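You operate a simulated robot arm through the tools that you are given. There is no shell and no other tool. Be economical: measure what you need, move in short steps, check, and stop when the job is done.

Carry out the task below with a simulated robot arm. There is one attempt and no reset: what you move stays moved.

## Task
Rock jar 56 in the blue cradle till mixed and put it back.
Fine: slide the latch over the lid before you rock it; leave the latch open.
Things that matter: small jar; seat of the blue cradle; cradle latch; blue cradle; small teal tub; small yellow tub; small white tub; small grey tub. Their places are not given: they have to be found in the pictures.

Only the result counts: the job must be done as asked and must still hold three seconds after the hand-in. Knocking over, shifting, dropping, spilling or breaking anything else fails it. Lids that push on must go on centred and level and be pressed home; caps that screw on are set level and turned clockwise until they are tight.

## Robot
A 7-joint arm with a two-finger parallel gripper, fixed in place. Base frame: the origin is at the foot of the arm, x ahead of it, y to its left, z up; the work surface is at about z = 0. Lengths are in m, angles in rad, forces in N, time in s.
With the tool pointing down near the work surface it reaches from about 0.24 to 0.62 m from the base axis. Its first joint turns from -1.152 to 1.152 rad. Payload 2.6 kg.
The TCP is the grasp point between the finger pads, 0.03 m short of the fingertips. In the tool frame z runs along the fingers and y along their closing line. The gripper opens to 0.094 m. The fingers are 0.028 m wide and 0.01 m thick; the gripper's body (0.05 by 0.096 m) begins 0.055 m behind the TCP.
Orientation is told as [roll, pitch, yaw] about the base's x, y, z axes, in that order, counted from this pose: with the fingers straight down and closing along the base's y, the tool's x points along the base's -x, its y along +y and its z along -z.

## Interface
- The arm moves only by the tool apply_moves. Its argument "commands" is one flat list of numbers, 7 for each row, row after row: the turn, a rotation vector about the base's x, y, z in degrees, then the shift along the base's x, y, z in m, then the finger opening in m, from 0 to 0.094. In form: [ax, ay, az, x, y, z, fingers, ax, ay, az, x, y, z, fingers, ...]. A call has 1 to 12 rows; each row shifts and turns the commanded pose from where the row before left it. Rows are played at 5 a second. More than 0.05 m and 0.15 rad between two rows, or a gripper value outside its range, and nothing of the call is played. A pose out of reach is approached as far as the arm can. The call stops where the force on the tool passes 40 N (or 10 N more than at its start, if that is more) or the arm is blocked; 0.2 s more then pass. The fingers move at their own pace (about 0.072 m/s each) and stop on an object; they squeeze with about 36 N. The grip force told is the motor's: it shows also when the fingers shut on nothing. Time passes only in rows, and 0.2 s behind the last, so rows that do not move let the fingers close. It gives the time, the measured TCP pose, the force on the tool (base axes), the opening and the grip force at its end, in the units of the frame above (readings bear some noise).
- Cameras (640 x 400 px; columns grow to the right, rows downward): "scene" is fixed at [0.0508, 0.4558, 0.5579]; the picture's right is [-0.52, -0.85, 0.00], its down [-0.55, 0.33, -0.77] and it looks along [0.65, -0.40, -0.64] (base axes); focal length 260 px, centre (320, 200). "wrist" rides on the gripper at [-0.037, 0, -0.058] in the tool frame; the picture's right is [0.00, -1.00, 0.00], its down [0.97, 0.00, -0.24] and it looks along [0.24, 0.00, 0.97] (tool axes); focal length 218 px, centre (320, 200).
- capture(camera): a new picture of that camera. It takes no simulated time.
- measure_at(camera, pixels): there is no depth. For up to 12 entries [column, row, z] of the newest picture of that camera ("zoom" is the newest enlarged one), the place [x, y] in the base frame at which the ray of that pixel passes the height z, good to about 0.003 m. It takes no simulated time.
- zoom(camera, box): a new picture of the part [left, top, right, bottom] of that camera's present view, enlarged. It takes no simulated time.
- hand_in(): hands the job in; it is judged then, once.

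Keep the steps short. Do not move on a guess: measure, check each grasp and each placing, and mend mistakes. In all there are 80 turns and 46 pictures (those below and enlarged ones count). Leave the gripper open and the arm clear of the work at the hand-in unless told otherwise, and finish with a single line.

The tools are called as name(argument=value, ...) on one line, values as JSON. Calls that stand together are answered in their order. apply_moves: Moves the arm, as the interface text tells. Its arguments: {"type":"object","properties":{"commands":{"type":"array","items":{"type":"number"}}},"required":["commands"]} The other tools are called the same way: capture (camera) takes a picture; measure_at (camera, pixels) gives the place at which the rays of pixels pass given heights; zoom (camera, box) takes an enlarged picture of a part of a camera's view; hand_in () hands the job in.

At the start:

```text
time_s: 0.0
eef_pos: [0.3464, 0.1048, 0.3742]
tcp_rot: [0.001, 0.001, -0.001]
ft_force: [0.9, 0.8, 1.0]
opening: 0.0941
grip_force: 0.0
```

scene: 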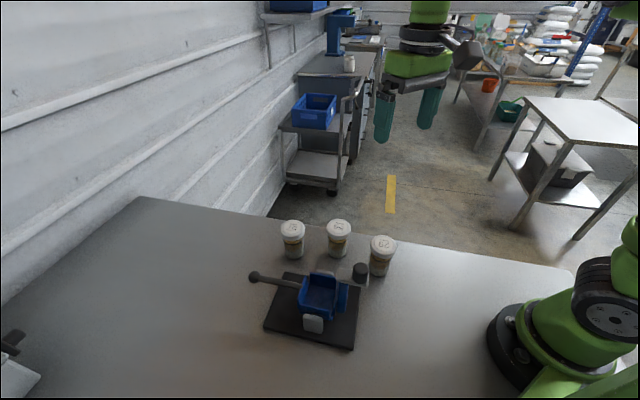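
wrist: 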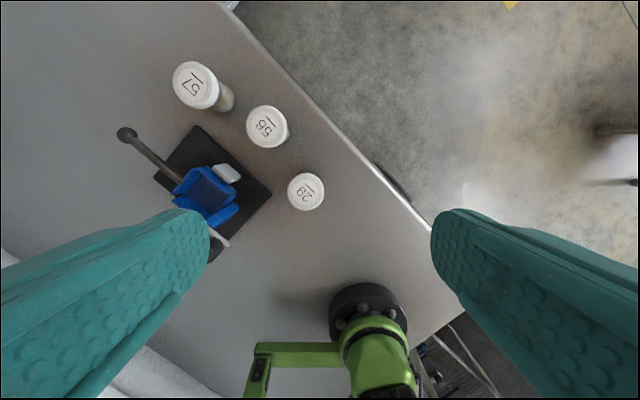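

I see three lidded jars and a blue cradle with a lever on a dark plate. I'll enlarge both views to read the labels and see how the cradle and latch work.

zoom(camera="scene", box=[230, 200, 420, 360])

zoom(camera="wrist", box=[100, 40, 340, 270])

```text
2.50 times, centred on (325, 280) of scene
```

zoom: 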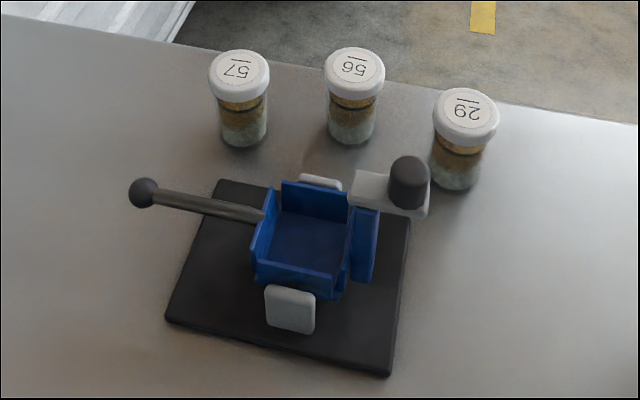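

```text
1.74 times, centred on (220, 155) of wrist
```

zoom: 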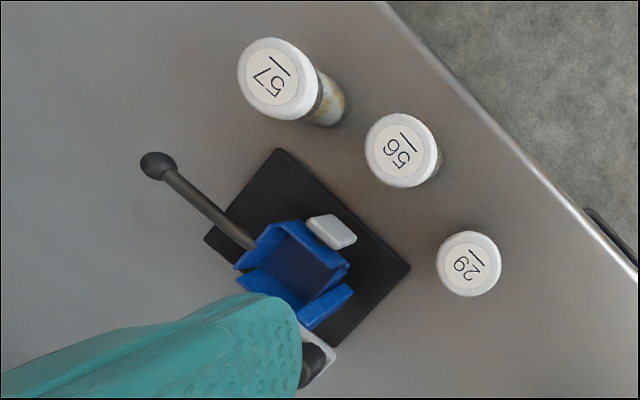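

Labels need certain reading; I'll enlarge the lids and the cradle closer.

zoom(camera="scene", box=[275, 210, 405, 280])

zoom(camera="scene", box=[240, 250, 380, 350])

```text
4.92 times, centred on (340, 245) of scene
```

zoom: 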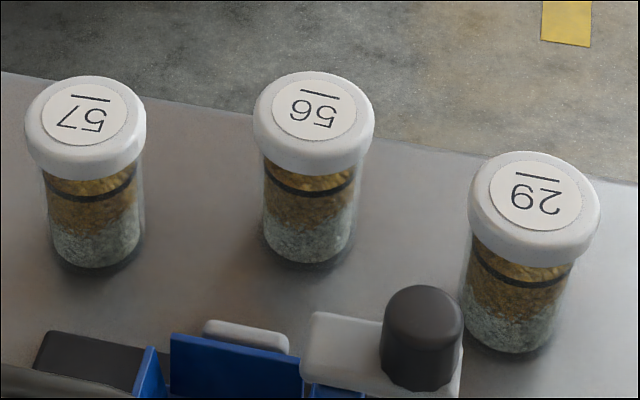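

```text
4.00 times, centred on (310, 300) of scene
```

zoom: 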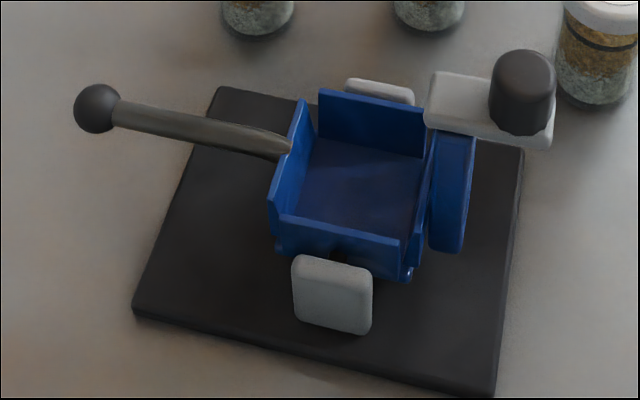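

The digits are upside down with the underline at the top: the middle jar is 56. Now measuring positions of the lids, jar bases, cradle, lever ball, and knob.

capture(camera="scene")

measure_at(camera="scene", pixels=[[338, 226, 0.07], [338, 253, 0.0], [293, 226, 0.07], [382, 242, 0.07], [283, 274, 0.0], [265, 329, 0.0], [353, 349, 0.0], [359, 288, 0.0], [254, 277, 0.06], [361, 267, 0.07], [318, 296, 0.03]])

measure_at(camera="wrist", pixels=[[266, 126, 0.07], [195, 85, 0.07], [305, 191, 0.07], [203, 126, 0.01], [156, 178, 0.01], [272, 193, 0.01], [126, 134, 0.06], [205, 192, 0.03], [226, 173, 0.05]])

```text
39 pictures are left
```

scene: 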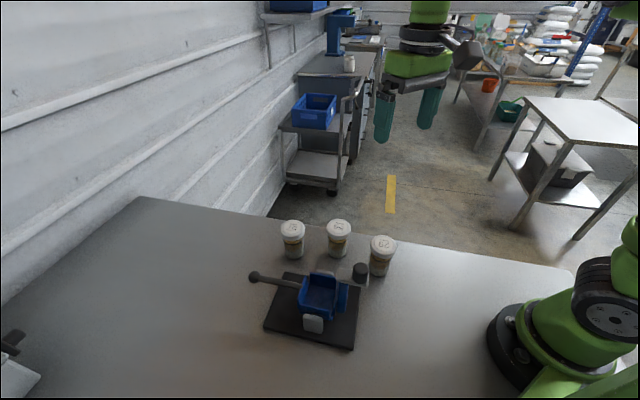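

```text
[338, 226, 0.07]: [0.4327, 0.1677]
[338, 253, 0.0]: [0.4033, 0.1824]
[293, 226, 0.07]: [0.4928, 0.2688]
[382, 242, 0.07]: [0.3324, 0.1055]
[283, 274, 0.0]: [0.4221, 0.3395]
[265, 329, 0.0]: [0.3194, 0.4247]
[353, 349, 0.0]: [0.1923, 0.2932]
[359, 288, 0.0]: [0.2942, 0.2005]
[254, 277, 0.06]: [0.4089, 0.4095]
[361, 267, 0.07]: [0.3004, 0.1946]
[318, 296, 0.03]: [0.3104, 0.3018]
```

```text
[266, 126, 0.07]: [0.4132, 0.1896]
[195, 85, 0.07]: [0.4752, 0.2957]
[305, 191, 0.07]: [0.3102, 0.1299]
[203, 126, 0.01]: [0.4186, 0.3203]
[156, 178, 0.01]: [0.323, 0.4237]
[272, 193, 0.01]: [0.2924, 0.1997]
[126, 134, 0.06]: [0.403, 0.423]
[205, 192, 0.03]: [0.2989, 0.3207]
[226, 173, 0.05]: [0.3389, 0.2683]
```

Jar 56's lid works out at about (0.411, 0.183), top near z 0.097. The cradle's lever points along about (0.72, 0.69). I'll turn the hand by 44° and go above the cradle for a closer look.

apply_moves(commands=[0, 0, 7.33, -0.0144, 0.0275, -0.0167, 0.094, 0, 0, 7.33, -0.0144, 0.0275, -0.0167, 0.094, 0, 0, 7.33, -0.0144, 0.0275, -0.0167, 0.094, 0, 0, 7.33, -0.0144, 0.0275, -0.0167, 0.094, 0, 0, 7.33, -0.0144, 0.0275, -0.0167, 0.094, 0, 0, 7.33, -0.0144, 0.0275, -0.0167, 0.094])

capture(camera="wrist")

```text
time_s: 1.4
eef_pos: [0.2623, 0.2694, 0.2742]
tcp_rot: [0.0, -0.001, 0.77]
ft_force: [-0.5, -0.2, -0.3]
opening: 0.0942
grip_force: 0.0
```

```text
38 pictures are left
```

wrist: 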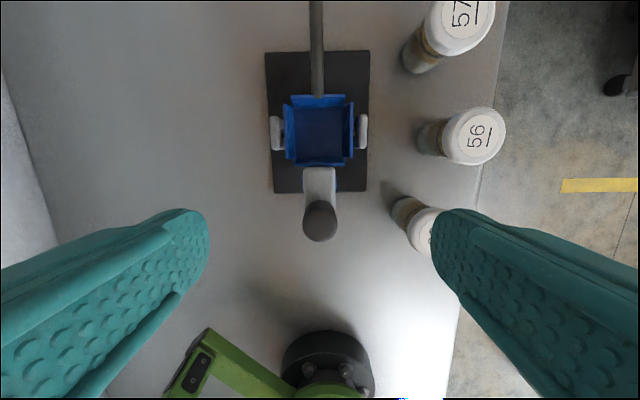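

The label reads 56 upright here, and the latch points straight along the lever line toward the seat. I'll enlarge and measure.

zoom(camera="wrist", box=[240, 40, 400, 250])

measure_at(camera="wrist", pixels=[[320, 135, 0.03], [320, 135, 0.05], [318, 213, 0.12], [318, 213, 0.1], [285, 132, 0.05], [354, 132, 0.05], [265, 52, 0.01], [369, 50, 0.01], [366, 191, 0.01], [273, 193, 0.01], [477, 133, 0.097], [320, 190, 0.09]])

```text
1.90 times, centred on (320, 145) of wrist
```

zoom: 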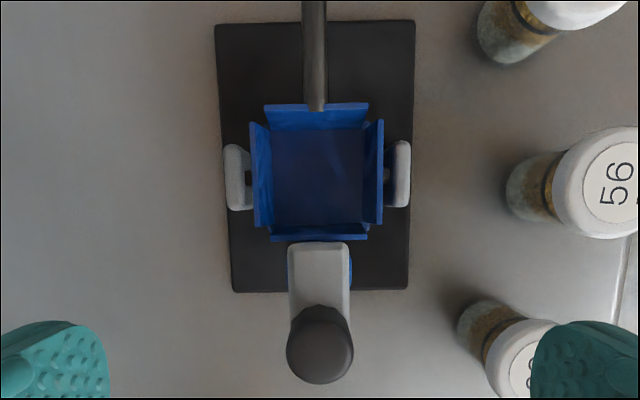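

```text
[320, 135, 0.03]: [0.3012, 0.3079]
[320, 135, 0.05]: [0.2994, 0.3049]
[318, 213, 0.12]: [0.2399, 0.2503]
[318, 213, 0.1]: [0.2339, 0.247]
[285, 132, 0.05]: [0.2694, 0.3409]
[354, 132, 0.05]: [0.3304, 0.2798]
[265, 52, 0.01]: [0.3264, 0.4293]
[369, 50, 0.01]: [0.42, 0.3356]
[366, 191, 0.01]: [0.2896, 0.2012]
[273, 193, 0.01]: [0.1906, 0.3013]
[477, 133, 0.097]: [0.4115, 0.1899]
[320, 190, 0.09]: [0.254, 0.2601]
```

I'll pin heights by comparing rays from the two cameras for the knob top, seat floor and latch plate.

measure_at(camera="scene", pixels=[[361, 266, 0.14], [361, 266, 0.17], [330, 298, 0.03], [330, 298, 0.06], [338, 269, 0.12], [338, 269, 0.15], [254, 277, 0.08], [254, 277, 0.11], [312, 257, 0.1]])

measure_at(camera="wrist", pixels=[[319.5, 227, 0.14], [319.5, 227, 0.17], [320, 130, 0.03], [320, 130, 0.06], [303, 168, 0.12], [303, 168, 0.15], [336, 168, 0.12], [336, 168, 0.15]])

zoom(camera="scene", box=[285, 255, 375, 335])

```text
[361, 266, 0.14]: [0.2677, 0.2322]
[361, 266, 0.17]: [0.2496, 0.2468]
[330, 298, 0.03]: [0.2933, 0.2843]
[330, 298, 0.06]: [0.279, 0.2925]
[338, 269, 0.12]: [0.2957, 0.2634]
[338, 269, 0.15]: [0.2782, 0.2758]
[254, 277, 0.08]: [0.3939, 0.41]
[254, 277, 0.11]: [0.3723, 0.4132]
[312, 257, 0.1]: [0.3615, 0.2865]
```

```text
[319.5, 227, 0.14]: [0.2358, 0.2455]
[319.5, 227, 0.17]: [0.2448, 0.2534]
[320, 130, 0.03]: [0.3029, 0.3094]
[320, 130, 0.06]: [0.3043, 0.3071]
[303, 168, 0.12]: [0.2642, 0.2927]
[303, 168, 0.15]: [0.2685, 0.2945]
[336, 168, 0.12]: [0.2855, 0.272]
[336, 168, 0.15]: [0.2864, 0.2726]
```

```text
5.00 times, centred on (330, 295) of scene
```

zoom: 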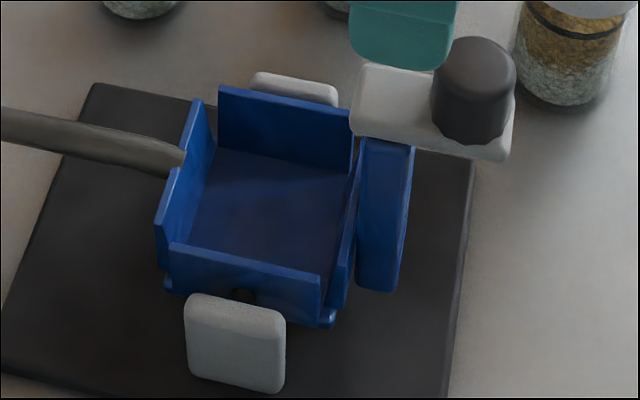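

The estimates now agree: knob top z≈0.172, latch plate top ≈0.138, seat near (0.302, 0.308) with floor ≈0.038. Moving above jar 56 to centre on its lid.

apply_moves(commands=[0, 0, 0.4, 0.037, -0.0206, -0.0135, 0.094, 0, 0, 0, 0.037, -0.0206, -0.0135, 0.094, 0, 0, 0, 0.037, -0.0206, -0.0135, 0.094, 0, 0, 0, 0.037, -0.0206, -0.0135, 0.094])

capture(camera="wrist")

```text
time_s: 2.4
eef_pos: [0.406, 0.1872, 0.2276]
tcp_rot: [0.0, 0.001, 0.775]
ft_force: [-0.6, -0.1, 0.8]
opening: 0.094
grip_force: 0.0
```

```text
35 pictures are left
```

wrist: 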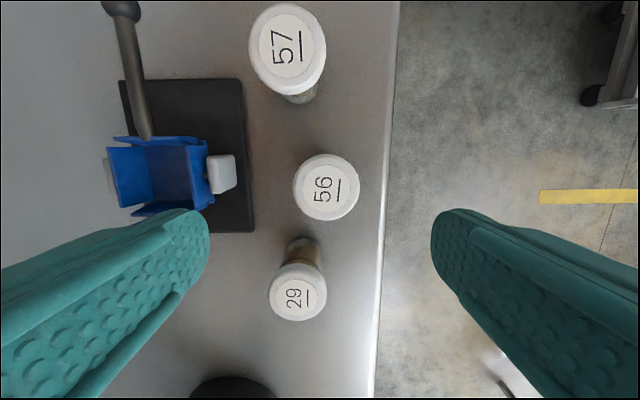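

Jar 56's lid spans columns 293–360, rows 153–221, centre ≈(327,187). Measuring.

measure_at(camera="wrist", pixels=[[327, 187, 0.09], [329, 185, 0.097], [293, 187, 0.09], [360, 187, 0.09], [327, 153, 0.09], [327, 221, 0.09], [162, 175, 0.04], [297, 292, 0.097]])

capture(camera="scene")

```text
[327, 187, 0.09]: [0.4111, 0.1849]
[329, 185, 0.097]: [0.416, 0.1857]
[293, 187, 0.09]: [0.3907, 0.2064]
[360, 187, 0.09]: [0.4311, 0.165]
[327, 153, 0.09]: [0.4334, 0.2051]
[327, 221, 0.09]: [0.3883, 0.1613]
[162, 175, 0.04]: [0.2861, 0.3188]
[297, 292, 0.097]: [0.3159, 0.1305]
```

```text
34 pictures are left
```

scene: 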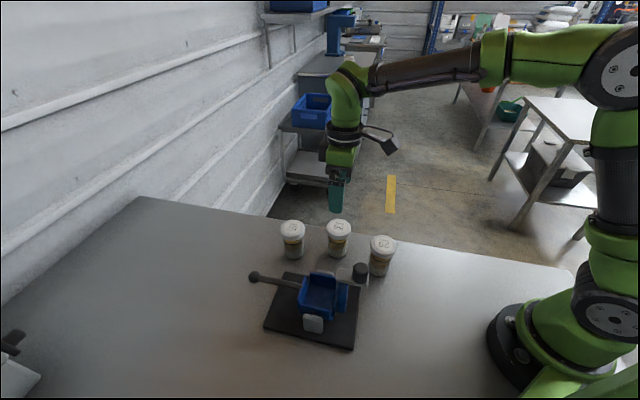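

Jar 56 is at (0.412, 0.185). Lowering straight over it with open fingers to z≈0.086, then closing on the lid.

apply_moves(commands=[0, 0, 0, 0.006, -0.002, -0.03, 0.094, 0, 0, 0, 0, 0, -0.04, 0.094, 0, 0, 0, 0, 0, -0.04, 0.094, 0, 0, 0, 0, 0, -0.0316, 0.094])

capture(camera="wrist")

```text
time_s: 3.4
eef_pos: [0.4126, 0.1845, 0.0824]
tcp_rot: [0.0, 0.0, 0.775]
ft_force: [0.0, 0.3, -0.2]
opening: 0.094
grip_force: 0.1
```

```text
33 pictures are left
```

wrist: 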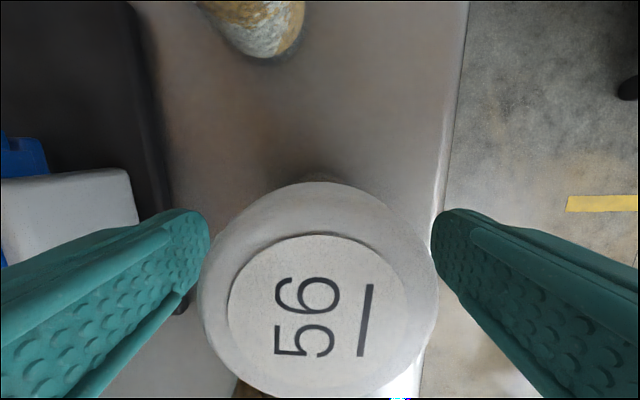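

The lid is centred between the fingers (column ≈319, row ≈316 where ≈309 is expected). Closing the fingers.

apply_moves(commands=[0, 0, 0, 0, 0, 0, 0.05, 0, 0, 0, 0, 0, 0, 0.05, 0, 0, 0, 0, 0, 0, 0.05, 0, 0, 0, 0, 0, 0, 0.05])

```text
time_s: 4.4
eef_pos: [0.4112, 0.186, 0.0816]
tcp_rot: [0.0, 0.0, 0.774]
ft_force: [-0.1, 0.4, -1.9]
opening: 0.0597
grip_force: 35.9
```

Gripped at 0.060 m. Lifting the jar, and meanwhile refining the seat centre from the scene view.

apply_moves(commands=[0, 0, 0, 0, 0, 0.02, 0.05, 0, 0, 0, 0, 0, 0.04, 0.05, 0, 0, 0, 0, 0, 0.04, 0.05, 0, 0, 0, 0, 0, 0.04, 0.05])

zoom(camera="scene", box=[285, 255, 375, 335])

measure_at(camera="zoom", pixels=[[218, 150, 0.04], [345, 170, 0.04], [322, 282, 0.04], [188, 245, 0.04], [268, 212, 0.04], [268, 212, 0.03], [285, 111, 0.07], [245, 263, 0.07], [440, 200, 0.01]])

capture(camera="wrist")

```text
time_s: 5.4
eef_pos: [0.4167, 0.1838, 0.2197]
tcp_rot: [0.0, 0.0, 0.774]
ft_force: [-0.4, -1.2, -2.3]
opening: 0.0592
grip_force: 36.0
```

```text
5.00 times, centred on (330, 295) of scene
```

zoom: 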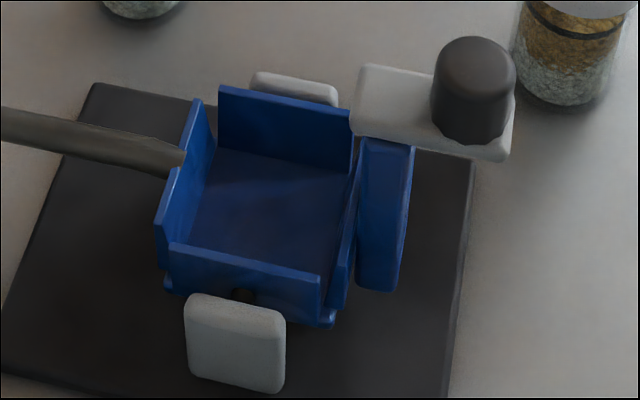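

```text
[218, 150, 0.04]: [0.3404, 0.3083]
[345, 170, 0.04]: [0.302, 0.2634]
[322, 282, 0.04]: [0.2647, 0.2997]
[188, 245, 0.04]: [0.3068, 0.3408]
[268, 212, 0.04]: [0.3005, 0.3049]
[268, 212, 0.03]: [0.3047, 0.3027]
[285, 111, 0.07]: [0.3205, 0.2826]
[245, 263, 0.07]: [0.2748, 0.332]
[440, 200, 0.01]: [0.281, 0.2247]
```

```text
31 pictures are left
```

wrist: 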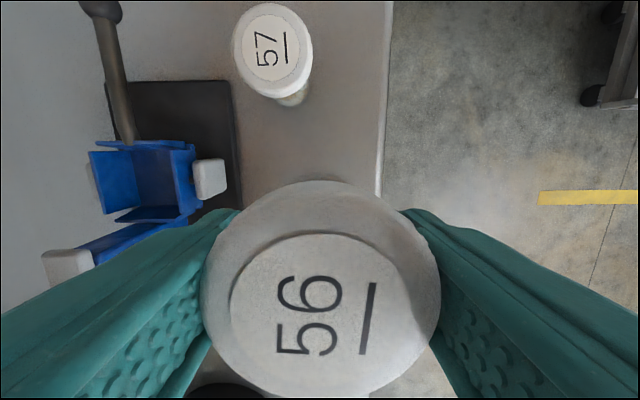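

Seat centre from both views is about (0.302, 0.307). Carrying the jar at height sideways to above the seat, then checking alignment.

apply_moves(commands=[0, 0, 0, -0.0225, 0.0248, 0.002, 0.05, 0, 0, 0, -0.0225, 0.0248, 0, 0.05, 0, 0, 0, -0.0225, 0.0248, 0, 0.05, 0, 0, 0, -0.0225, 0.0248, 0, 0.05, 0, 0, 0, -0.0225, 0.0248, 0, 0.05, 0, 0, 0, 0, 0, 0, 0.05])

zoom(camera="scene", box=[250, 215, 390, 335])

capture(camera="wrist")

```text
time_s: 6.8
eef_pos: [0.2997, 0.3073, 0.2234]
tcp_rot: [-0.001, 0.001, 0.776]
ft_force: [0.5, -0.3, -3.0]
opening: 0.0594
grip_force: 36.5
```

```text
3.33 times, centred on (320, 275) of scene
```

zoom: 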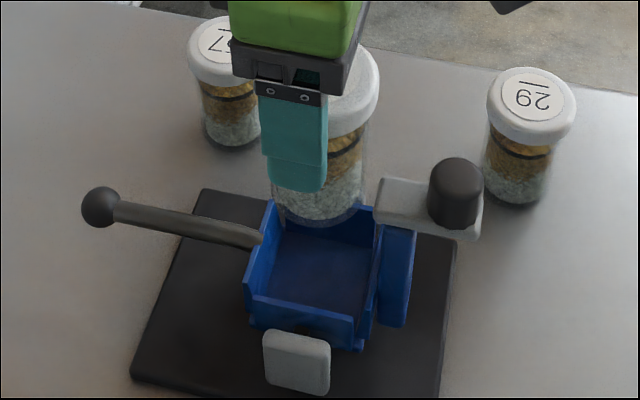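

```text
29 pictures are left
```

wrist: 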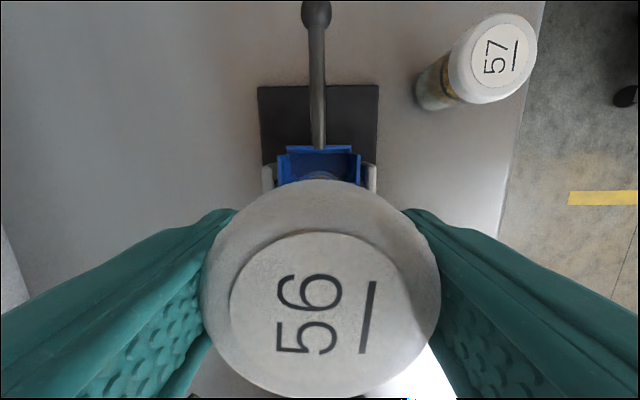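

In the wrist view the cradle (posts at columns 267 and 371, mid 319) lines up with the jar (320). I'll check the other direction from the scene view using the jar's bottom, against the seat.

zoom(camera="scene", box=[280, 235, 380, 325])

measure_at(camera="zoom", pixels=[[320, 200, 0.06], [320, 200, 0.142]])

```text
4.44 times, centred on (330, 280) of scene
```

zoom: 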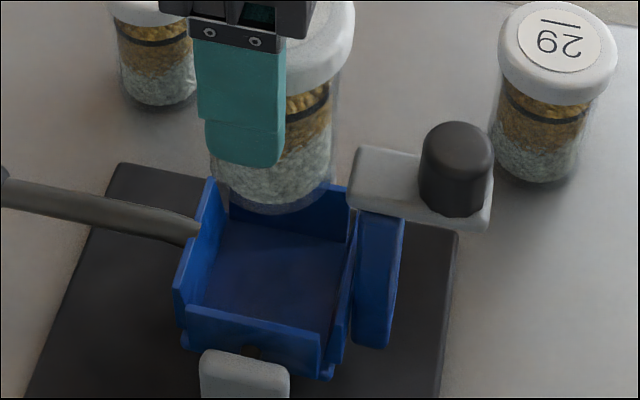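

```text
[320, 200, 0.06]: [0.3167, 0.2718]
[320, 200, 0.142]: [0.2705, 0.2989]
```

The jar's bottom lies over the seat within ~1–2 mm. Lowering to just above the walls, then a check.

apply_moves(commands=[0, 0, 0, 0.0007, 0.0007, -0.02, 0.05, 0, 0, 0, 0, 0, -0.02, 0.05, 0, 0, 0, 0, 0, -0.02, 0.05])

zoom(camera="scene", box=[280, 235, 380, 325])

capture(camera="wrist")

```text
time_s: 7.6
eef_pos: [0.2998, 0.3098, 0.1619]
tcp_rot: [-0.001, 0.001, 0.774]
ft_force: [0.3, -0.4, -1.6]
opening: 0.0588
grip_force: 36.0
```

```text
4.44 times, centred on (330, 280) of scene
```

zoom: 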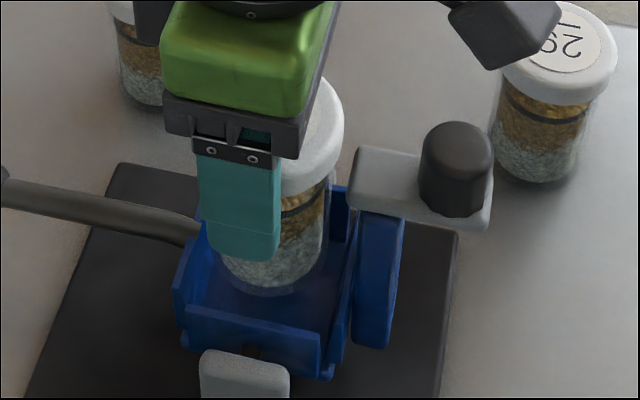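

```text
26 pictures are left
```

wrist: 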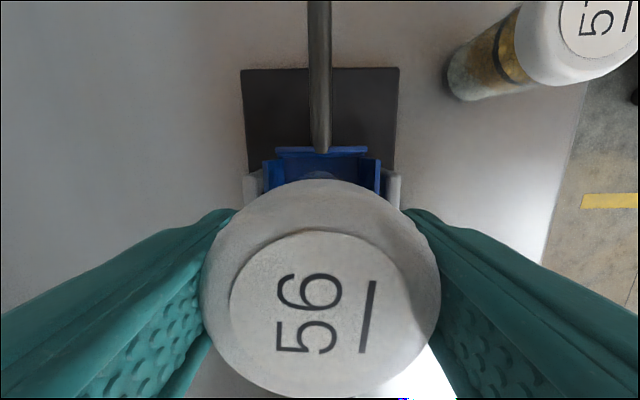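

Alignment holds (wrist walls 264–380, jar centred 320). Lowering into the seat in small steps, watching the force.

apply_moves(commands=[0, 0, 0, 0, 0, -0.01, 0.05, 0, 0, 0, 0, 0, -0.01, 0.05, 0, 0, 0, 0, 0, -0.008, 0.05, 0, 0, 0, 0, 0, -0.004, 0.05])

```text
time_s: 8.6
eef_pos: [0.3008, 0.3102, 0.1282]
tcp_rot: [-0.001, 0.001, 0.776]
ft_force: [1.1, 0.7, -3.3]
opening: 0.0587
grip_force: 35.9
```

No contact yet (force ≈ the jar's weight). Continuing in 2 mm steps.

apply_moves(commands=[0, 0, 0, 0, 0, -0.002, 0.05, 0, 0, 0, 0, 0, -0.002, 0.05, 0, 0, 0, 0, 0, -0.002, 0.05])

zoom(camera="scene", box=[280, 235, 380, 325])

```text
time_s: 9.4
eef_pos: [0.3005, 0.3091, 0.1214]
tcp_rot: [-0.001, 0.0, 0.776]
ft_force: [0.3, -0.3, -3.3]
opening: 0.059
grip_force: 36.0
```

```text
4.44 times, centred on (330, 280) of scene
```

zoom: 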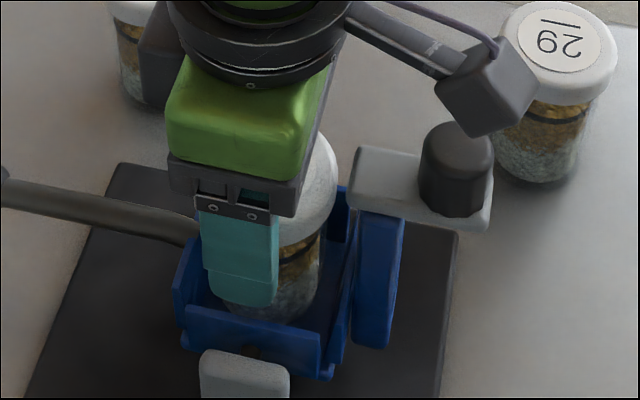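

Still free. Continuing in 2 mm steps.

apply_moves(commands=[0, 0, 0, 0, 0, -0.002, 0.05, 0, 0, 0, 0, 0, -0.002, 0.05, 0, 0, 0, 0, 0, -0.002, 0.05])

```text
time_s: 10.2
eef_pos: [0.3022, 0.3119, 0.122]
tcp_rot: [0.0, -0.006, 0.771]
ft_force: [-1.4, -2.2, 3.4]
opening: 0.0591
grip_force: 36.0
stopped in row 3: the force on the tool passed its limit (the readings are from after the stop); the commanded pose is now the measured one
```

The force limit tripped near z≈0.120, which matches the expected floor (0.038). I'll check that it is the floor and not a wall or the latch.

zoom(camera="scene", box=[290, 250, 370, 320])

capture(camera="wrist")

```text
5.71 times, centred on (330, 285) of scene
```

zoom: 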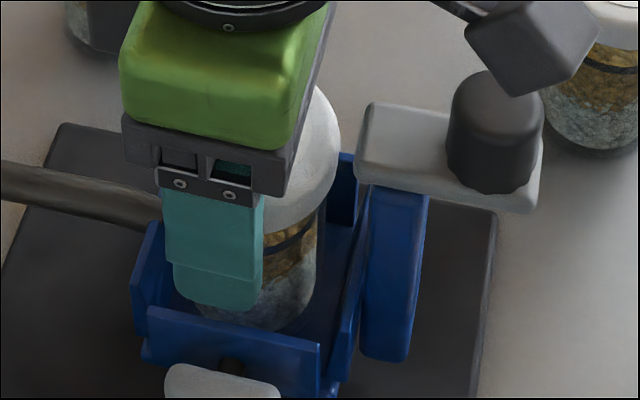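

```text
23 pictures are left
```

wrist: 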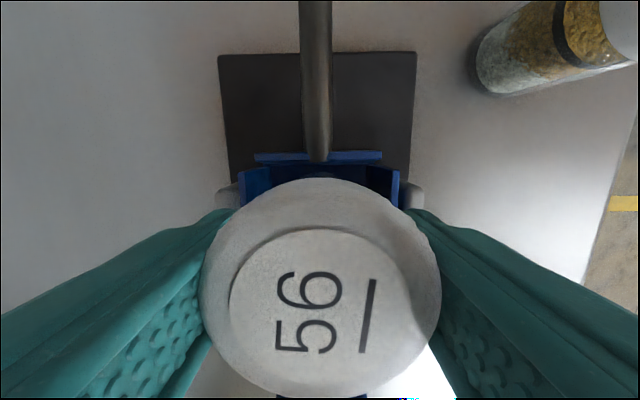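

The jar stands inside the walls and centred; the latch is clear. Nudging down 1.5 mm and opening the fingers to release.

apply_moves(commands=[0, 0, 0, 0, 0, -0.0015, 0.05, 0, 0, 0, 0, 0, 0, 0.062, 0, 0, 0, 0, 0, 0, 0.07, 0, 0, 0, 0, 0, 0, 0.08, 0, 0, 0, 0, 0, 0, 0.08])

capture(camera="wrist")

```text
time_s: 11.4
eef_pos: [0.3016, 0.3109, 0.1189]
tcp_rot: [-0.001, -0.004, 0.774]
ft_force: [0.2, -0.6, 0.8]
opening: 0.08
grip_force: 0.0
```

```text
22 pictures are left
```

wrist: 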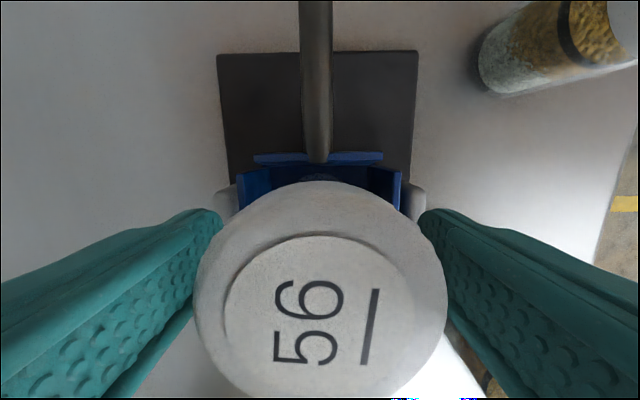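

Released; the jar stays upright. Rising straight up and looking.

apply_moves(commands=[0, 0.2, 0, 0, 0, 0.03, 0.09, 0, 0, 0, 0, 0, 0.04, 0.09, 0, 0, 0, 0, 0, 0.04, 0.09, 0, 0, 0, -0.025, -0.025, 0.02, 0.09])

capture(camera="wrist")

zoom(camera="scene", box=[280, 235, 380, 325])

```text
time_s: 12.4
eef_pos: [0.2762, 0.2848, 0.2502]
tcp_rot: [0.004, 0.0, 0.773]
ft_force: [0.6, -0.3, 0.3]
opening: 0.0902
grip_force: 0.0
```

```text
21 pictures are left
```

wrist: 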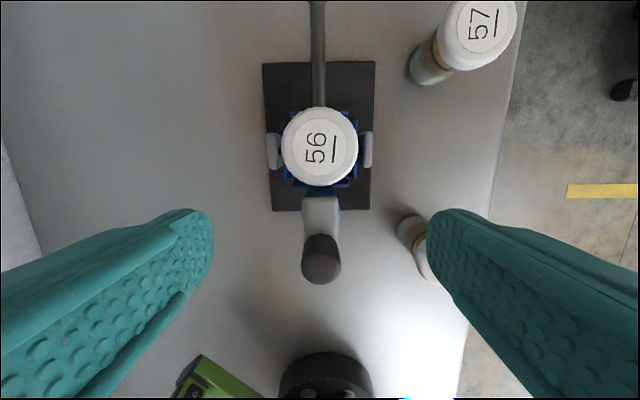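

```text
4.44 times, centred on (330, 280) of scene
```

zoom: 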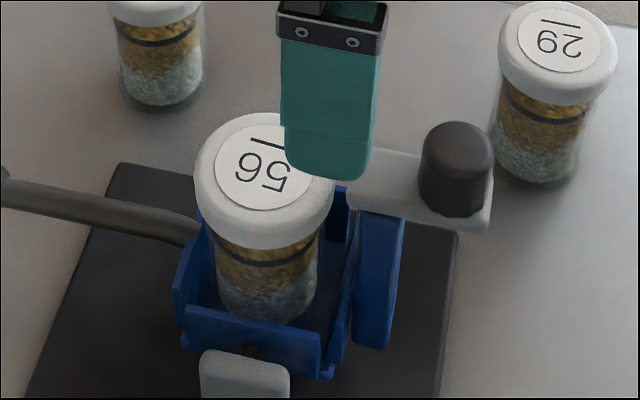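

The jar sits level in the seat, latch still open. Measuring the knob for the latch.

measure_at(camera="wrist", pixels=[[321, 265, 0.17], [301, 262, 0.165], [341, 262, 0.165], [304, 200, 0.138], [337, 200, 0.138], [320, 147, 0.136], [320, 186, 0.136]])

measure_at(camera="scene", pixels=[[359.5, 265.5, 0.17]])

```text
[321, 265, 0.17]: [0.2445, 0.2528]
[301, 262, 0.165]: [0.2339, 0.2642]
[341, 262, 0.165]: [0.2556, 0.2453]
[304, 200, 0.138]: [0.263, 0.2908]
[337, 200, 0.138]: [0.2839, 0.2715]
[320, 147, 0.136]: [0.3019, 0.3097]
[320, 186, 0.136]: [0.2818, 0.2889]
```

```text
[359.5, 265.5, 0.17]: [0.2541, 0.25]
```

Knob centre ≈(0.246, 0.253), ~29 mm wide, top 0.172. Moving above it, then down with tips staying above the latch plate, and closing.

apply_moves(commands=[0, 0, 0, -0.0305, -0.0313, -0.01, 0.09, 0, 0, 0, 0, 0, -0.03, 0.08, 0, 0, 0, 0, 0, -0.026, 0.07, 0, 0, 0, 0, 0, -0.012, 0.06])

capture(camera="wrist")

zoom(camera="scene", box=[280, 235, 400, 325])

```text
time_s: 13.4
eef_pos: [0.248, 0.2544, 0.1715]
tcp_rot: [0.001, -0.004, 0.775]
ft_force: [0.6, 0.1, 1.0]
opening: 0.0601
grip_force: 0.1
```

```text
19 pictures are left
```

wrist: 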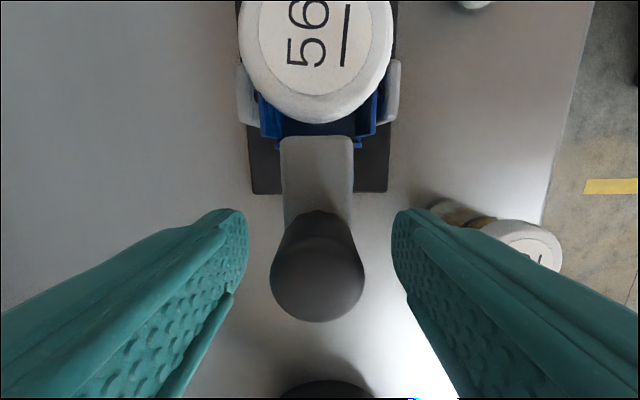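

```text
4.44 times, centred on (340, 280) of scene
```

zoom: 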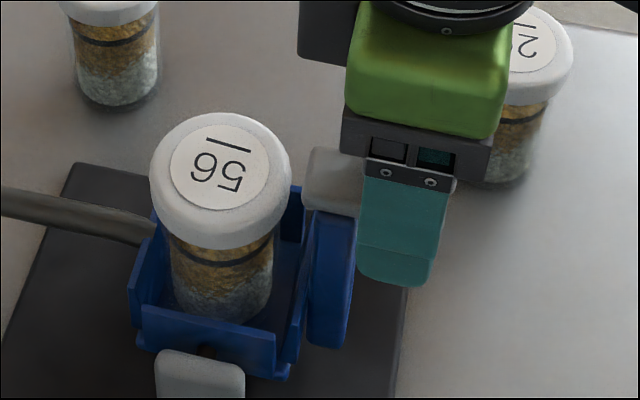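

The knob is centred between the pads. Closing on it and sliding 12 mm toward the jar in small steps.

apply_moves(commands=[0, 0, 0, 0, 0, 0, 0.02, 0, 0, 0, 0, 0, 0, 0.02, 0, 0, 0, 0, 0, 0, 0.02, 0, 0, 0, 0.0028, 0.0028, 0, 0.02, 0, 0, 0, 0.0028, 0.0028, 0, 0.02, 0, 0, 0, 0.0028, 0.0028, 0, 0.02])

zoom(camera="scene", box=[280, 235, 400, 325])

```text
time_s: 14.8
eef_pos: [0.2536, 0.2629, 0.1714]
tcp_rot: [0.003, 0.0, 0.776]
ft_force: [-4.8, 4.7, 0.9]
opening: 0.0277
grip_force: 36.0
```

```text
4.44 times, centred on (340, 280) of scene
```

zoom: 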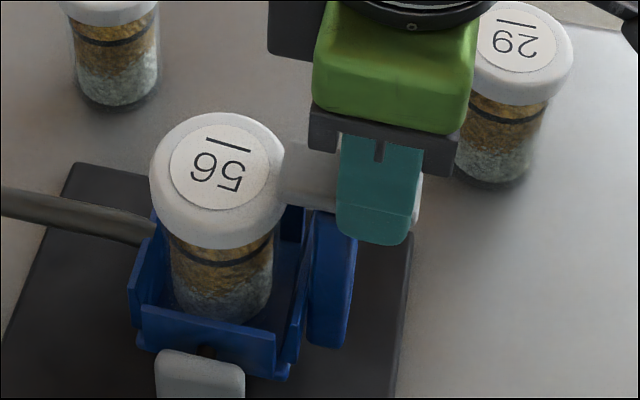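

The plate is just at the lid's edge; force in the sliding direction is small. One more 4 mm in small steps, then look whether it passes above the lid.

apply_moves(commands=[0, 0, 0, 0.0014, 0.0014, 0, 0.02, 0, 0, 0, 0.0014, 0.0014, 0, 0.02])

zoom(camera="scene", box=[300, 250, 370, 300])

capture(camera="wrist")

```text
time_s: 15.4
eef_pos: [0.257, 0.2663, 0.1716]
tcp_rot: [0.003, -0.005, 0.774]
ft_force: [-3.1, 1.5, -0.3]
opening: 0.0275
grip_force: 36.0
```

```text
8.00 times, centred on (335, 275) of scene
```

zoom: 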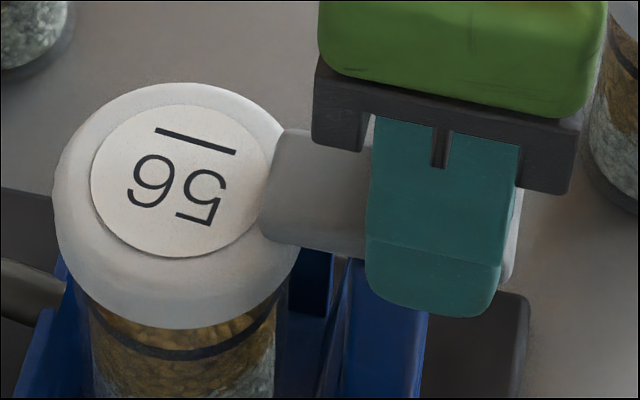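

```text
15 pictures are left
```

wrist: 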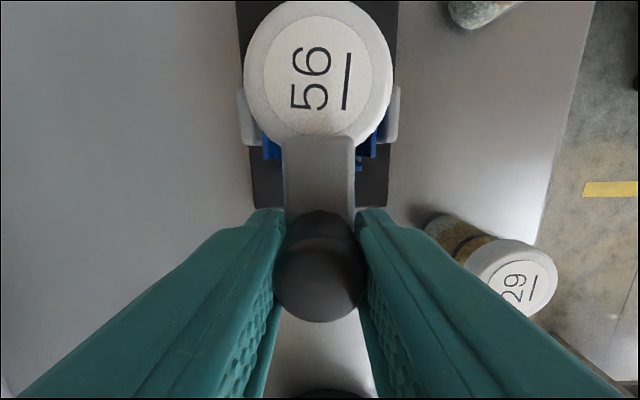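

The plate's tip now passes over the lid rim, and the jar is unmoved. Sliding further to the latch's stop.

apply_moves(commands=[0, 0, 0, 0.0028, 0.0028, 0, 0.02, 0, 0, 0, 0.0028, 0.0028, 0, 0.02, 0, 0, 0, 0.0028, 0.0028, 0, 0.02])

```text
time_s: 16.2
eef_pos: [0.2661, 0.2754, 0.1708]
tcp_rot: [0.003, -0.003, 0.773]
ft_force: [-0.9, 2.0, 1.3]
opening: 0.0274
grip_force: 36.4
```

apply_moves(commands=[0, 0, 0, 0.0021, 0.0021, 0, 0.02, 0, 0, 0, 0.0021, 0.0021, 0, 0.02, 0, 0, 0, 0.0021, 0.0021, 0, 0.02, 0, 0, 0, 0.0021, 0.0021, 0, 0.02])

```text
time_s: 17.2
eef_pos: [0.2736, 0.2808, 0.1727]
tcp_rot: [0.003, -0.002, 0.771]
ft_force: [-13.5, -13.2, 19.5]
opening: 0.0277
grip_force: 36.3
```

Resistance along the slide (−13, −13 N): the latch is at its stop, about 38 mm travelled. Opening the fingers, rising and checking.

apply_moves(commands=[0, 0, 0, -0.0005, -0.0005, 0, 0.03, 0, 0, 0, 0, 0, 0, 0.06, 0, 0, 0, 0, 0, 0, 0.08, 0, 0, 0, 0, 0, 0.03, 0.08, 0, 0, 0, 0, 0, 0.04, 0.08, 0, 0, 0, 0, 0, 0.04, 0.08])

capture(camera="wrist")

capture(camera="scene")

```text
time_s: 18.6
eef_pos: [0.273, 0.2793, 0.2807]
tcp_rot: [0.003, -0.002, 0.774]
ft_force: [0.5, 0.1, 0.3]
opening: 0.0801
grip_force: 0.0
```

```text
14 pictures are left
```

wrist: 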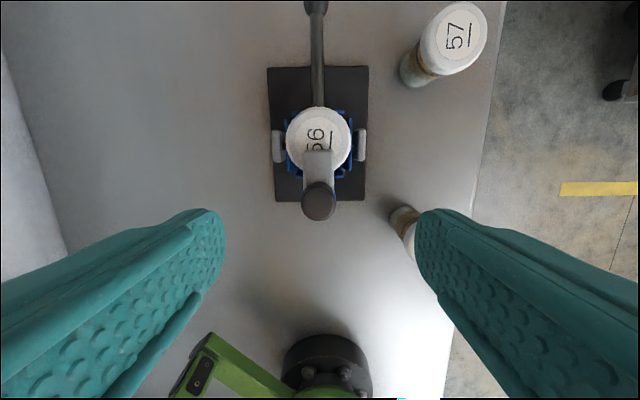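

```text
13 pictures are left
```

scene: 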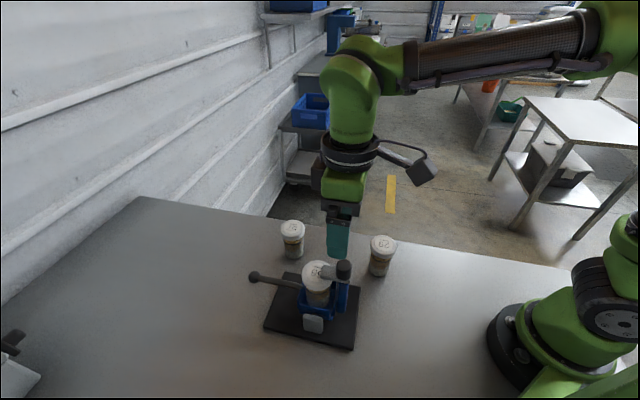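

The latch covers the lid to its middle. Now locating the lever ball from both views (scene (254,277), wrist (316,5)).

measure_at(camera="wrist", pixels=[[316, 5, 0.06], [316, 5, 0.1], [316, 5, 0.14], [317, 50, 0.06], [317, 50, 0.1], [319, 105, 0.06]])

measure_at(camera="scene", pixels=[[254, 277, 0.06], [254, 277, 0.1], [254, 277, 0.14], [275, 280, 0.08], [300, 285, 0.06], [300, 285, 0.08]])

```text
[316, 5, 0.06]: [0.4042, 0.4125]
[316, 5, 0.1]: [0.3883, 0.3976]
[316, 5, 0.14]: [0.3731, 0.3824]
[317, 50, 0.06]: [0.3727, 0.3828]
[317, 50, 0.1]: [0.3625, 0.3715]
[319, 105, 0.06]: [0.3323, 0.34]
```

```text
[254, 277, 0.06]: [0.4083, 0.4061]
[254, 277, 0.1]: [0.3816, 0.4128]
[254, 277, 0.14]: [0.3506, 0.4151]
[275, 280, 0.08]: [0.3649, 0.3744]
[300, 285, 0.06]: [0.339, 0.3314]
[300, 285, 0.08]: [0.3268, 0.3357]
```

Both rays meet near (0.401, 0.408, 0.068) for the lever ball. Moving above it with fingers on both sides of the lever line.

apply_moves(commands=[0, 0, 0, 0.032, 0.0323, 0, 0.08, 0, 0, 0, 0.032, 0.0323, 0, 0.08, 0, 0, 0, 0.032, 0.0323, -0.02, 0.08, 0, 0, 0, 0.032, 0.0323, -0.03, 0.08, 0, 0, 0, 0, 0, -0.045, 0.07])

capture(camera="wrist")

```text
refused: row 4 steps farther than a row can; nothing moved
```

```text
12 pictures are left
```

wrist: 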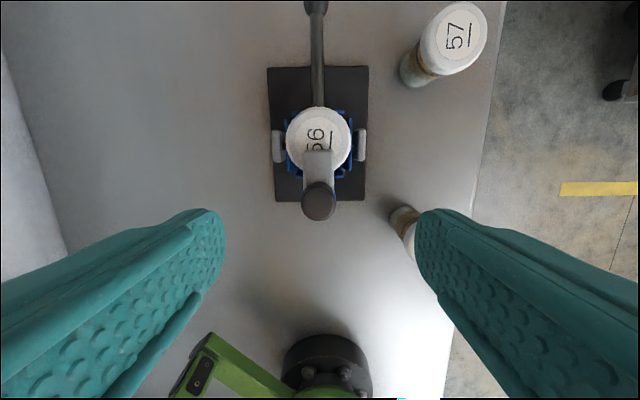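

One row was too long, so nothing moved. Repeating with shorter rows.

apply_moves(commands=[0, 0, 0, 0.032, 0.0323, 0, 0.08, 0, 0, 0, 0.032, 0.0323, 0, 0.08, 0, 0, 0, 0.032, 0.0323, 0, 0.08, 0, 0, 0, 0.032, 0.0323, 0, 0.08, 0, 0, 0, 0, 0, -0.045, 0.08, 0, 0, 0, 0, 0, -0.045, 0.07])

capture(camera="wrist")

```text
time_s: 20.0
eef_pos: [0.3967, 0.3979, 0.1926]
tcp_rot: [0.003, -0.003, 0.771]
ft_force: [-0.3, 0.1, -0.6]
opening: 0.0701
grip_force: 0.2
out of reach, approached as far as the arm can: row 4
```

```text
11 pictures are left
```

wrist: 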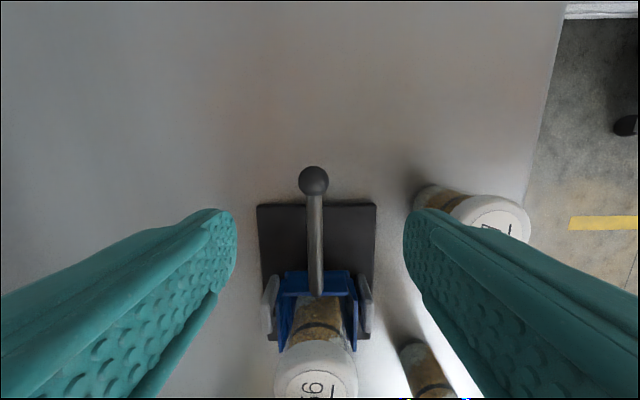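

Ball seen at (314,181). Measuring it against the hand.

measure_at(camera="wrist", pixels=[[314, 181, 0.06], [314, 181, 0.07], [314, 181, 0.08], [315, 240, 0.065]])

```text
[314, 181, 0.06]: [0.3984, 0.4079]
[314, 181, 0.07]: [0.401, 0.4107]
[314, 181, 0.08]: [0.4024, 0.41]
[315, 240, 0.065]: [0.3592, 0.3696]
```

Ball ≈(0.4005, 0.4095, 0.068). Centring over it and lowering to TCP z≈0.082 with fingers open, then closing.

apply_moves(commands=[0, 0, 0, 0.0038, 0.0116, -0.03, 0.07, 0, 0, 0, 0, 0, -0.04, 0.07, 0, 0, 0, 0, 0, -0.04, 0.07, 0, 0, 0, 0, 0, 0, 0.07])

capture(camera="wrist")

```text
time_s: 21.0
eef_pos: [0.4001, 0.4139, 0.0808]
tcp_rot: [0.003, -0.004, 0.772]
ft_force: [-0.1, 0.2, 1.2]
opening: 0.0701
grip_force: 0.0
```

```text
10 pictures are left
```

wrist: 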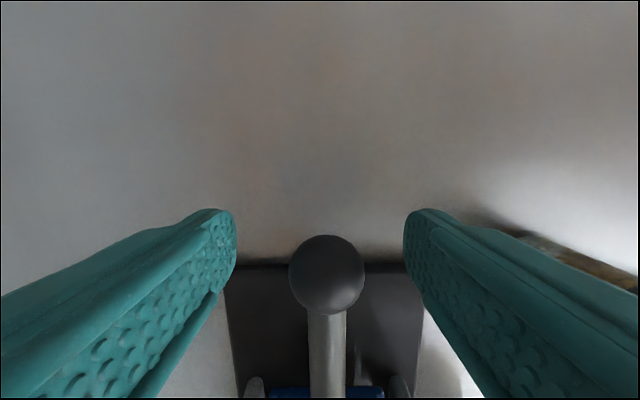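

The ball is at (327,274): ~2.5 mm right and ~5 mm nearer than centred. Correcting, then closing.

apply_moves(commands=[0, 0, 0, -0.0017, -0.0053, 0, 0.07, 0, 0, 0, 0, 0, 0, 0.015, 0, 0, 0, 0, 0, 0, 0.015, 0, 0, 0, 0, 0, 0, 0.015, 0, 0, 0, 0, 0, 0, 0.015])

```text
time_s: 22.2
eef_pos: [0.3992, 0.409, 0.0815]
tcp_rot: [0.002, -0.004, 0.774]
ft_force: [0.5, -2.8, -0.3]
opening: 0.0251
grip_force: 36.3
```

The ball is held (0.025 m). The pivot works out at about 0.143 m back at z≈0.044. First a slow lift along its arc of about 20°.

apply_moves(commands=[0, 0, 0, -0.0019, -0.0019, 0.0122, 0.015, 0, 0, 0, -0.0026, -0.0026, 0.0119, 0.015, 0, 0, 0, -0.0033, -0.0033, 0.0116, 0.015, 0, 0, 0, -0.004, -0.004, 0.0112, 0.015])

zoom(camera="scene", box=[240, 220, 390, 350])

```text
time_s: 23.2
eef_pos: [0.384, 0.3973, 0.127]
tcp_rot: [0.003, -0.001, 0.773]
ft_force: [1.1, -1.1, -14.6]
opening: 0.0256
grip_force: 36.0
```

```text
3.08 times, centred on (315, 285) of scene
```

zoom: 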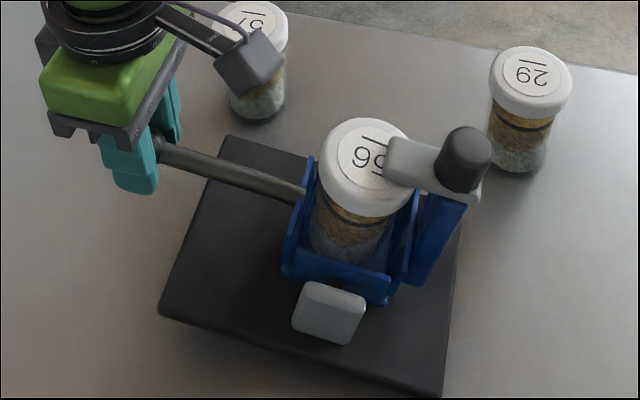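

The cradle rocks and the latch holds the jar. Checking a little further up (another 10°), watching the force.

apply_moves(commands=[0, 0, 0, -0.0047, -0.0047, 0.0106, 0.015, 0, 0, 0, -0.0053, -0.0053, 0.01, 0.015])

```text
time_s: 23.8
eef_pos: [0.3764, 0.3892, 0.1486]
tcp_rot: [0.003, -0.001, 0.774]
ft_force: [0.9, -0.3, -14.7]
opening: 0.0255
grip_force: 35.7
```

No stop yet and the force is steady. Now back down along the arc, to about 15° below level (tips stay ≥14 mm above the table).

apply_moves(commands=[0, 0, 0, 0.0053, 0.0053, -0.01, 0.015, 0, 0, 0, 0.0047, 0.0047, -0.0106, 0.015, 0, 0, 0, 0.004, 0.004, -0.0112, 0.015, 0, 0, 0, 0.0033, 0.0033, -0.0116, 0.015, 0, 0, 0, 0.0026, 0.0026, -0.0119, 0.015, 0, 0, 0, 0.0019, 0.0019, -0.0122, 0.015, 0, 0, 0, 0.0011, 0.0011, -0.0125, 0.015, 0, 0, 0, 0.0004, 0.0004, -0.0125, 0.015, 0, 0, 0, -0.0004, -0.0004, -0.0125, 0.015])

zoom(camera="scene", box=[240, 220, 390, 350])

```text
time_s: 25.8
eef_pos: [0.3965, 0.411, 0.0418]
tcp_rot: [0.006, -0.002, 0.774]
ft_force: [0.3, -1.3, 5.3]
opening: 0.0257
grip_force: 27.1
```

```text
3.08 times, centred on (315, 285) of scene
```

zoom: 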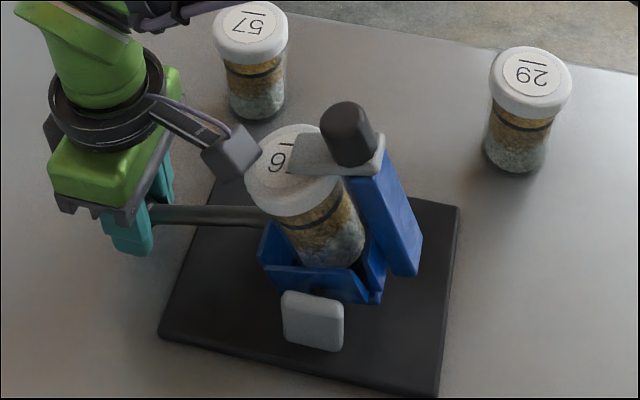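

Rocks freely both ways; the layers begin to blend. Now full cycles, −15° to +30° and back, one per call.

apply_moves(commands=[0, 0, 0, 0, 0, 0.025, 0.015, 0, 0, 0, -0.003, -0.003, 0.0247, 0.015, 0, 0, 0, -0.0059, -0.0059, 0.0235, 0.015, 0, 0, 0, -0.0087, -0.0087, 0.0218, 0.015, 0, 0, 0, -0.0053, -0.0053, 0.01, 0.015, 0, 0, 0, 0.0053, 0.0053, -0.01, 0.015, 0, 0, 0, 0.0087, 0.0087, -0.0218, 0.015, 0, 0, 0, 0.0059, 0.0059, -0.0235, 0.015, 0, 0, 0, 0.003, 0.003, -0.0247, 0.015, 0, 0, 0, 0, 0, -0.025, 0.015])

```text
time_s: 28.0
eef_pos: [0.3994, 0.4103, 0.0454]
tcp_rot: [0.001, -0.006, 0.771]
ft_force: [0.4, -5.8, 11.9]
opening: 0.0257
grip_force: 36.1
```

Smooth. Two more cycles.

apply_moves(commands=[0, 0, 0, 0, 0, 0.025, 0.015, 0, 0, 0, -0.003, -0.003, 0.0247, 0.015, 0, 0, 0, -0.0059, -0.0059, 0.0235, 0.015, 0, 0, 0, -0.0087, -0.0087, 0.0218, 0.015, 0, 0, 0, -0.0053, -0.0053, 0.01, 0.015, 0, 0, 0, 0.0053, 0.0053, -0.01, 0.015, 0, 0, 0, 0.0087, 0.0087, -0.0218, 0.015, 0, 0, 0, 0.0059, 0.0059, -0.0235, 0.015, 0, 0, 0, 0.003, 0.003, -0.0247, 0.015, 0, 0, 0, 0, 0, -0.025, 0.015])

apply_moves(commands=[0, 0, 0, 0, 0, 0.025, 0.015, 0, 0, 0, -0.003, -0.003, 0.0247, 0.015, 0, 0, 0, -0.0059, -0.0059, 0.0235, 0.015, 0, 0, 0, -0.0087, -0.0087, 0.0218, 0.015, 0, 0, 0, -0.0053, -0.0053, 0.01, 0.015, 0, 0, 0, 0.0053, 0.0053, -0.01, 0.015, 0, 0, 0, 0.0087, 0.0087, -0.0218, 0.015, 0, 0, 0, 0.0059, 0.0059, -0.0235, 0.015, 0, 0, 0, 0.003, 0.003, -0.0247, 0.015, 0, 0, 0, 0, 0, -0.025, 0.015])

zoom(camera="scene", box=[290, 240, 360, 310])

```text
time_s: 30.2
eef_pos: [0.3988, 0.4101, 0.0468]
tcp_rot: [0.003, -0.002, 0.77]
ft_force: [-8.4, -12.0, 13.0]
opening: 0.0252
grip_force: 36.1
```

```text
time_s: 32.4
eef_pos: [0.3965, 0.4091, 0.0455]
tcp_rot: [0.004, -0.004, 0.771]
ft_force: [-11.0, -11.3, 17.3]
opening: 0.0254
grip_force: 35.9
```

```text
5.71 times, centred on (325, 275) of scene
```

zoom: 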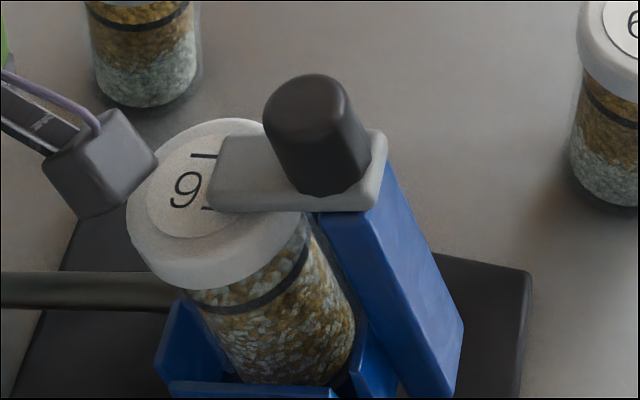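

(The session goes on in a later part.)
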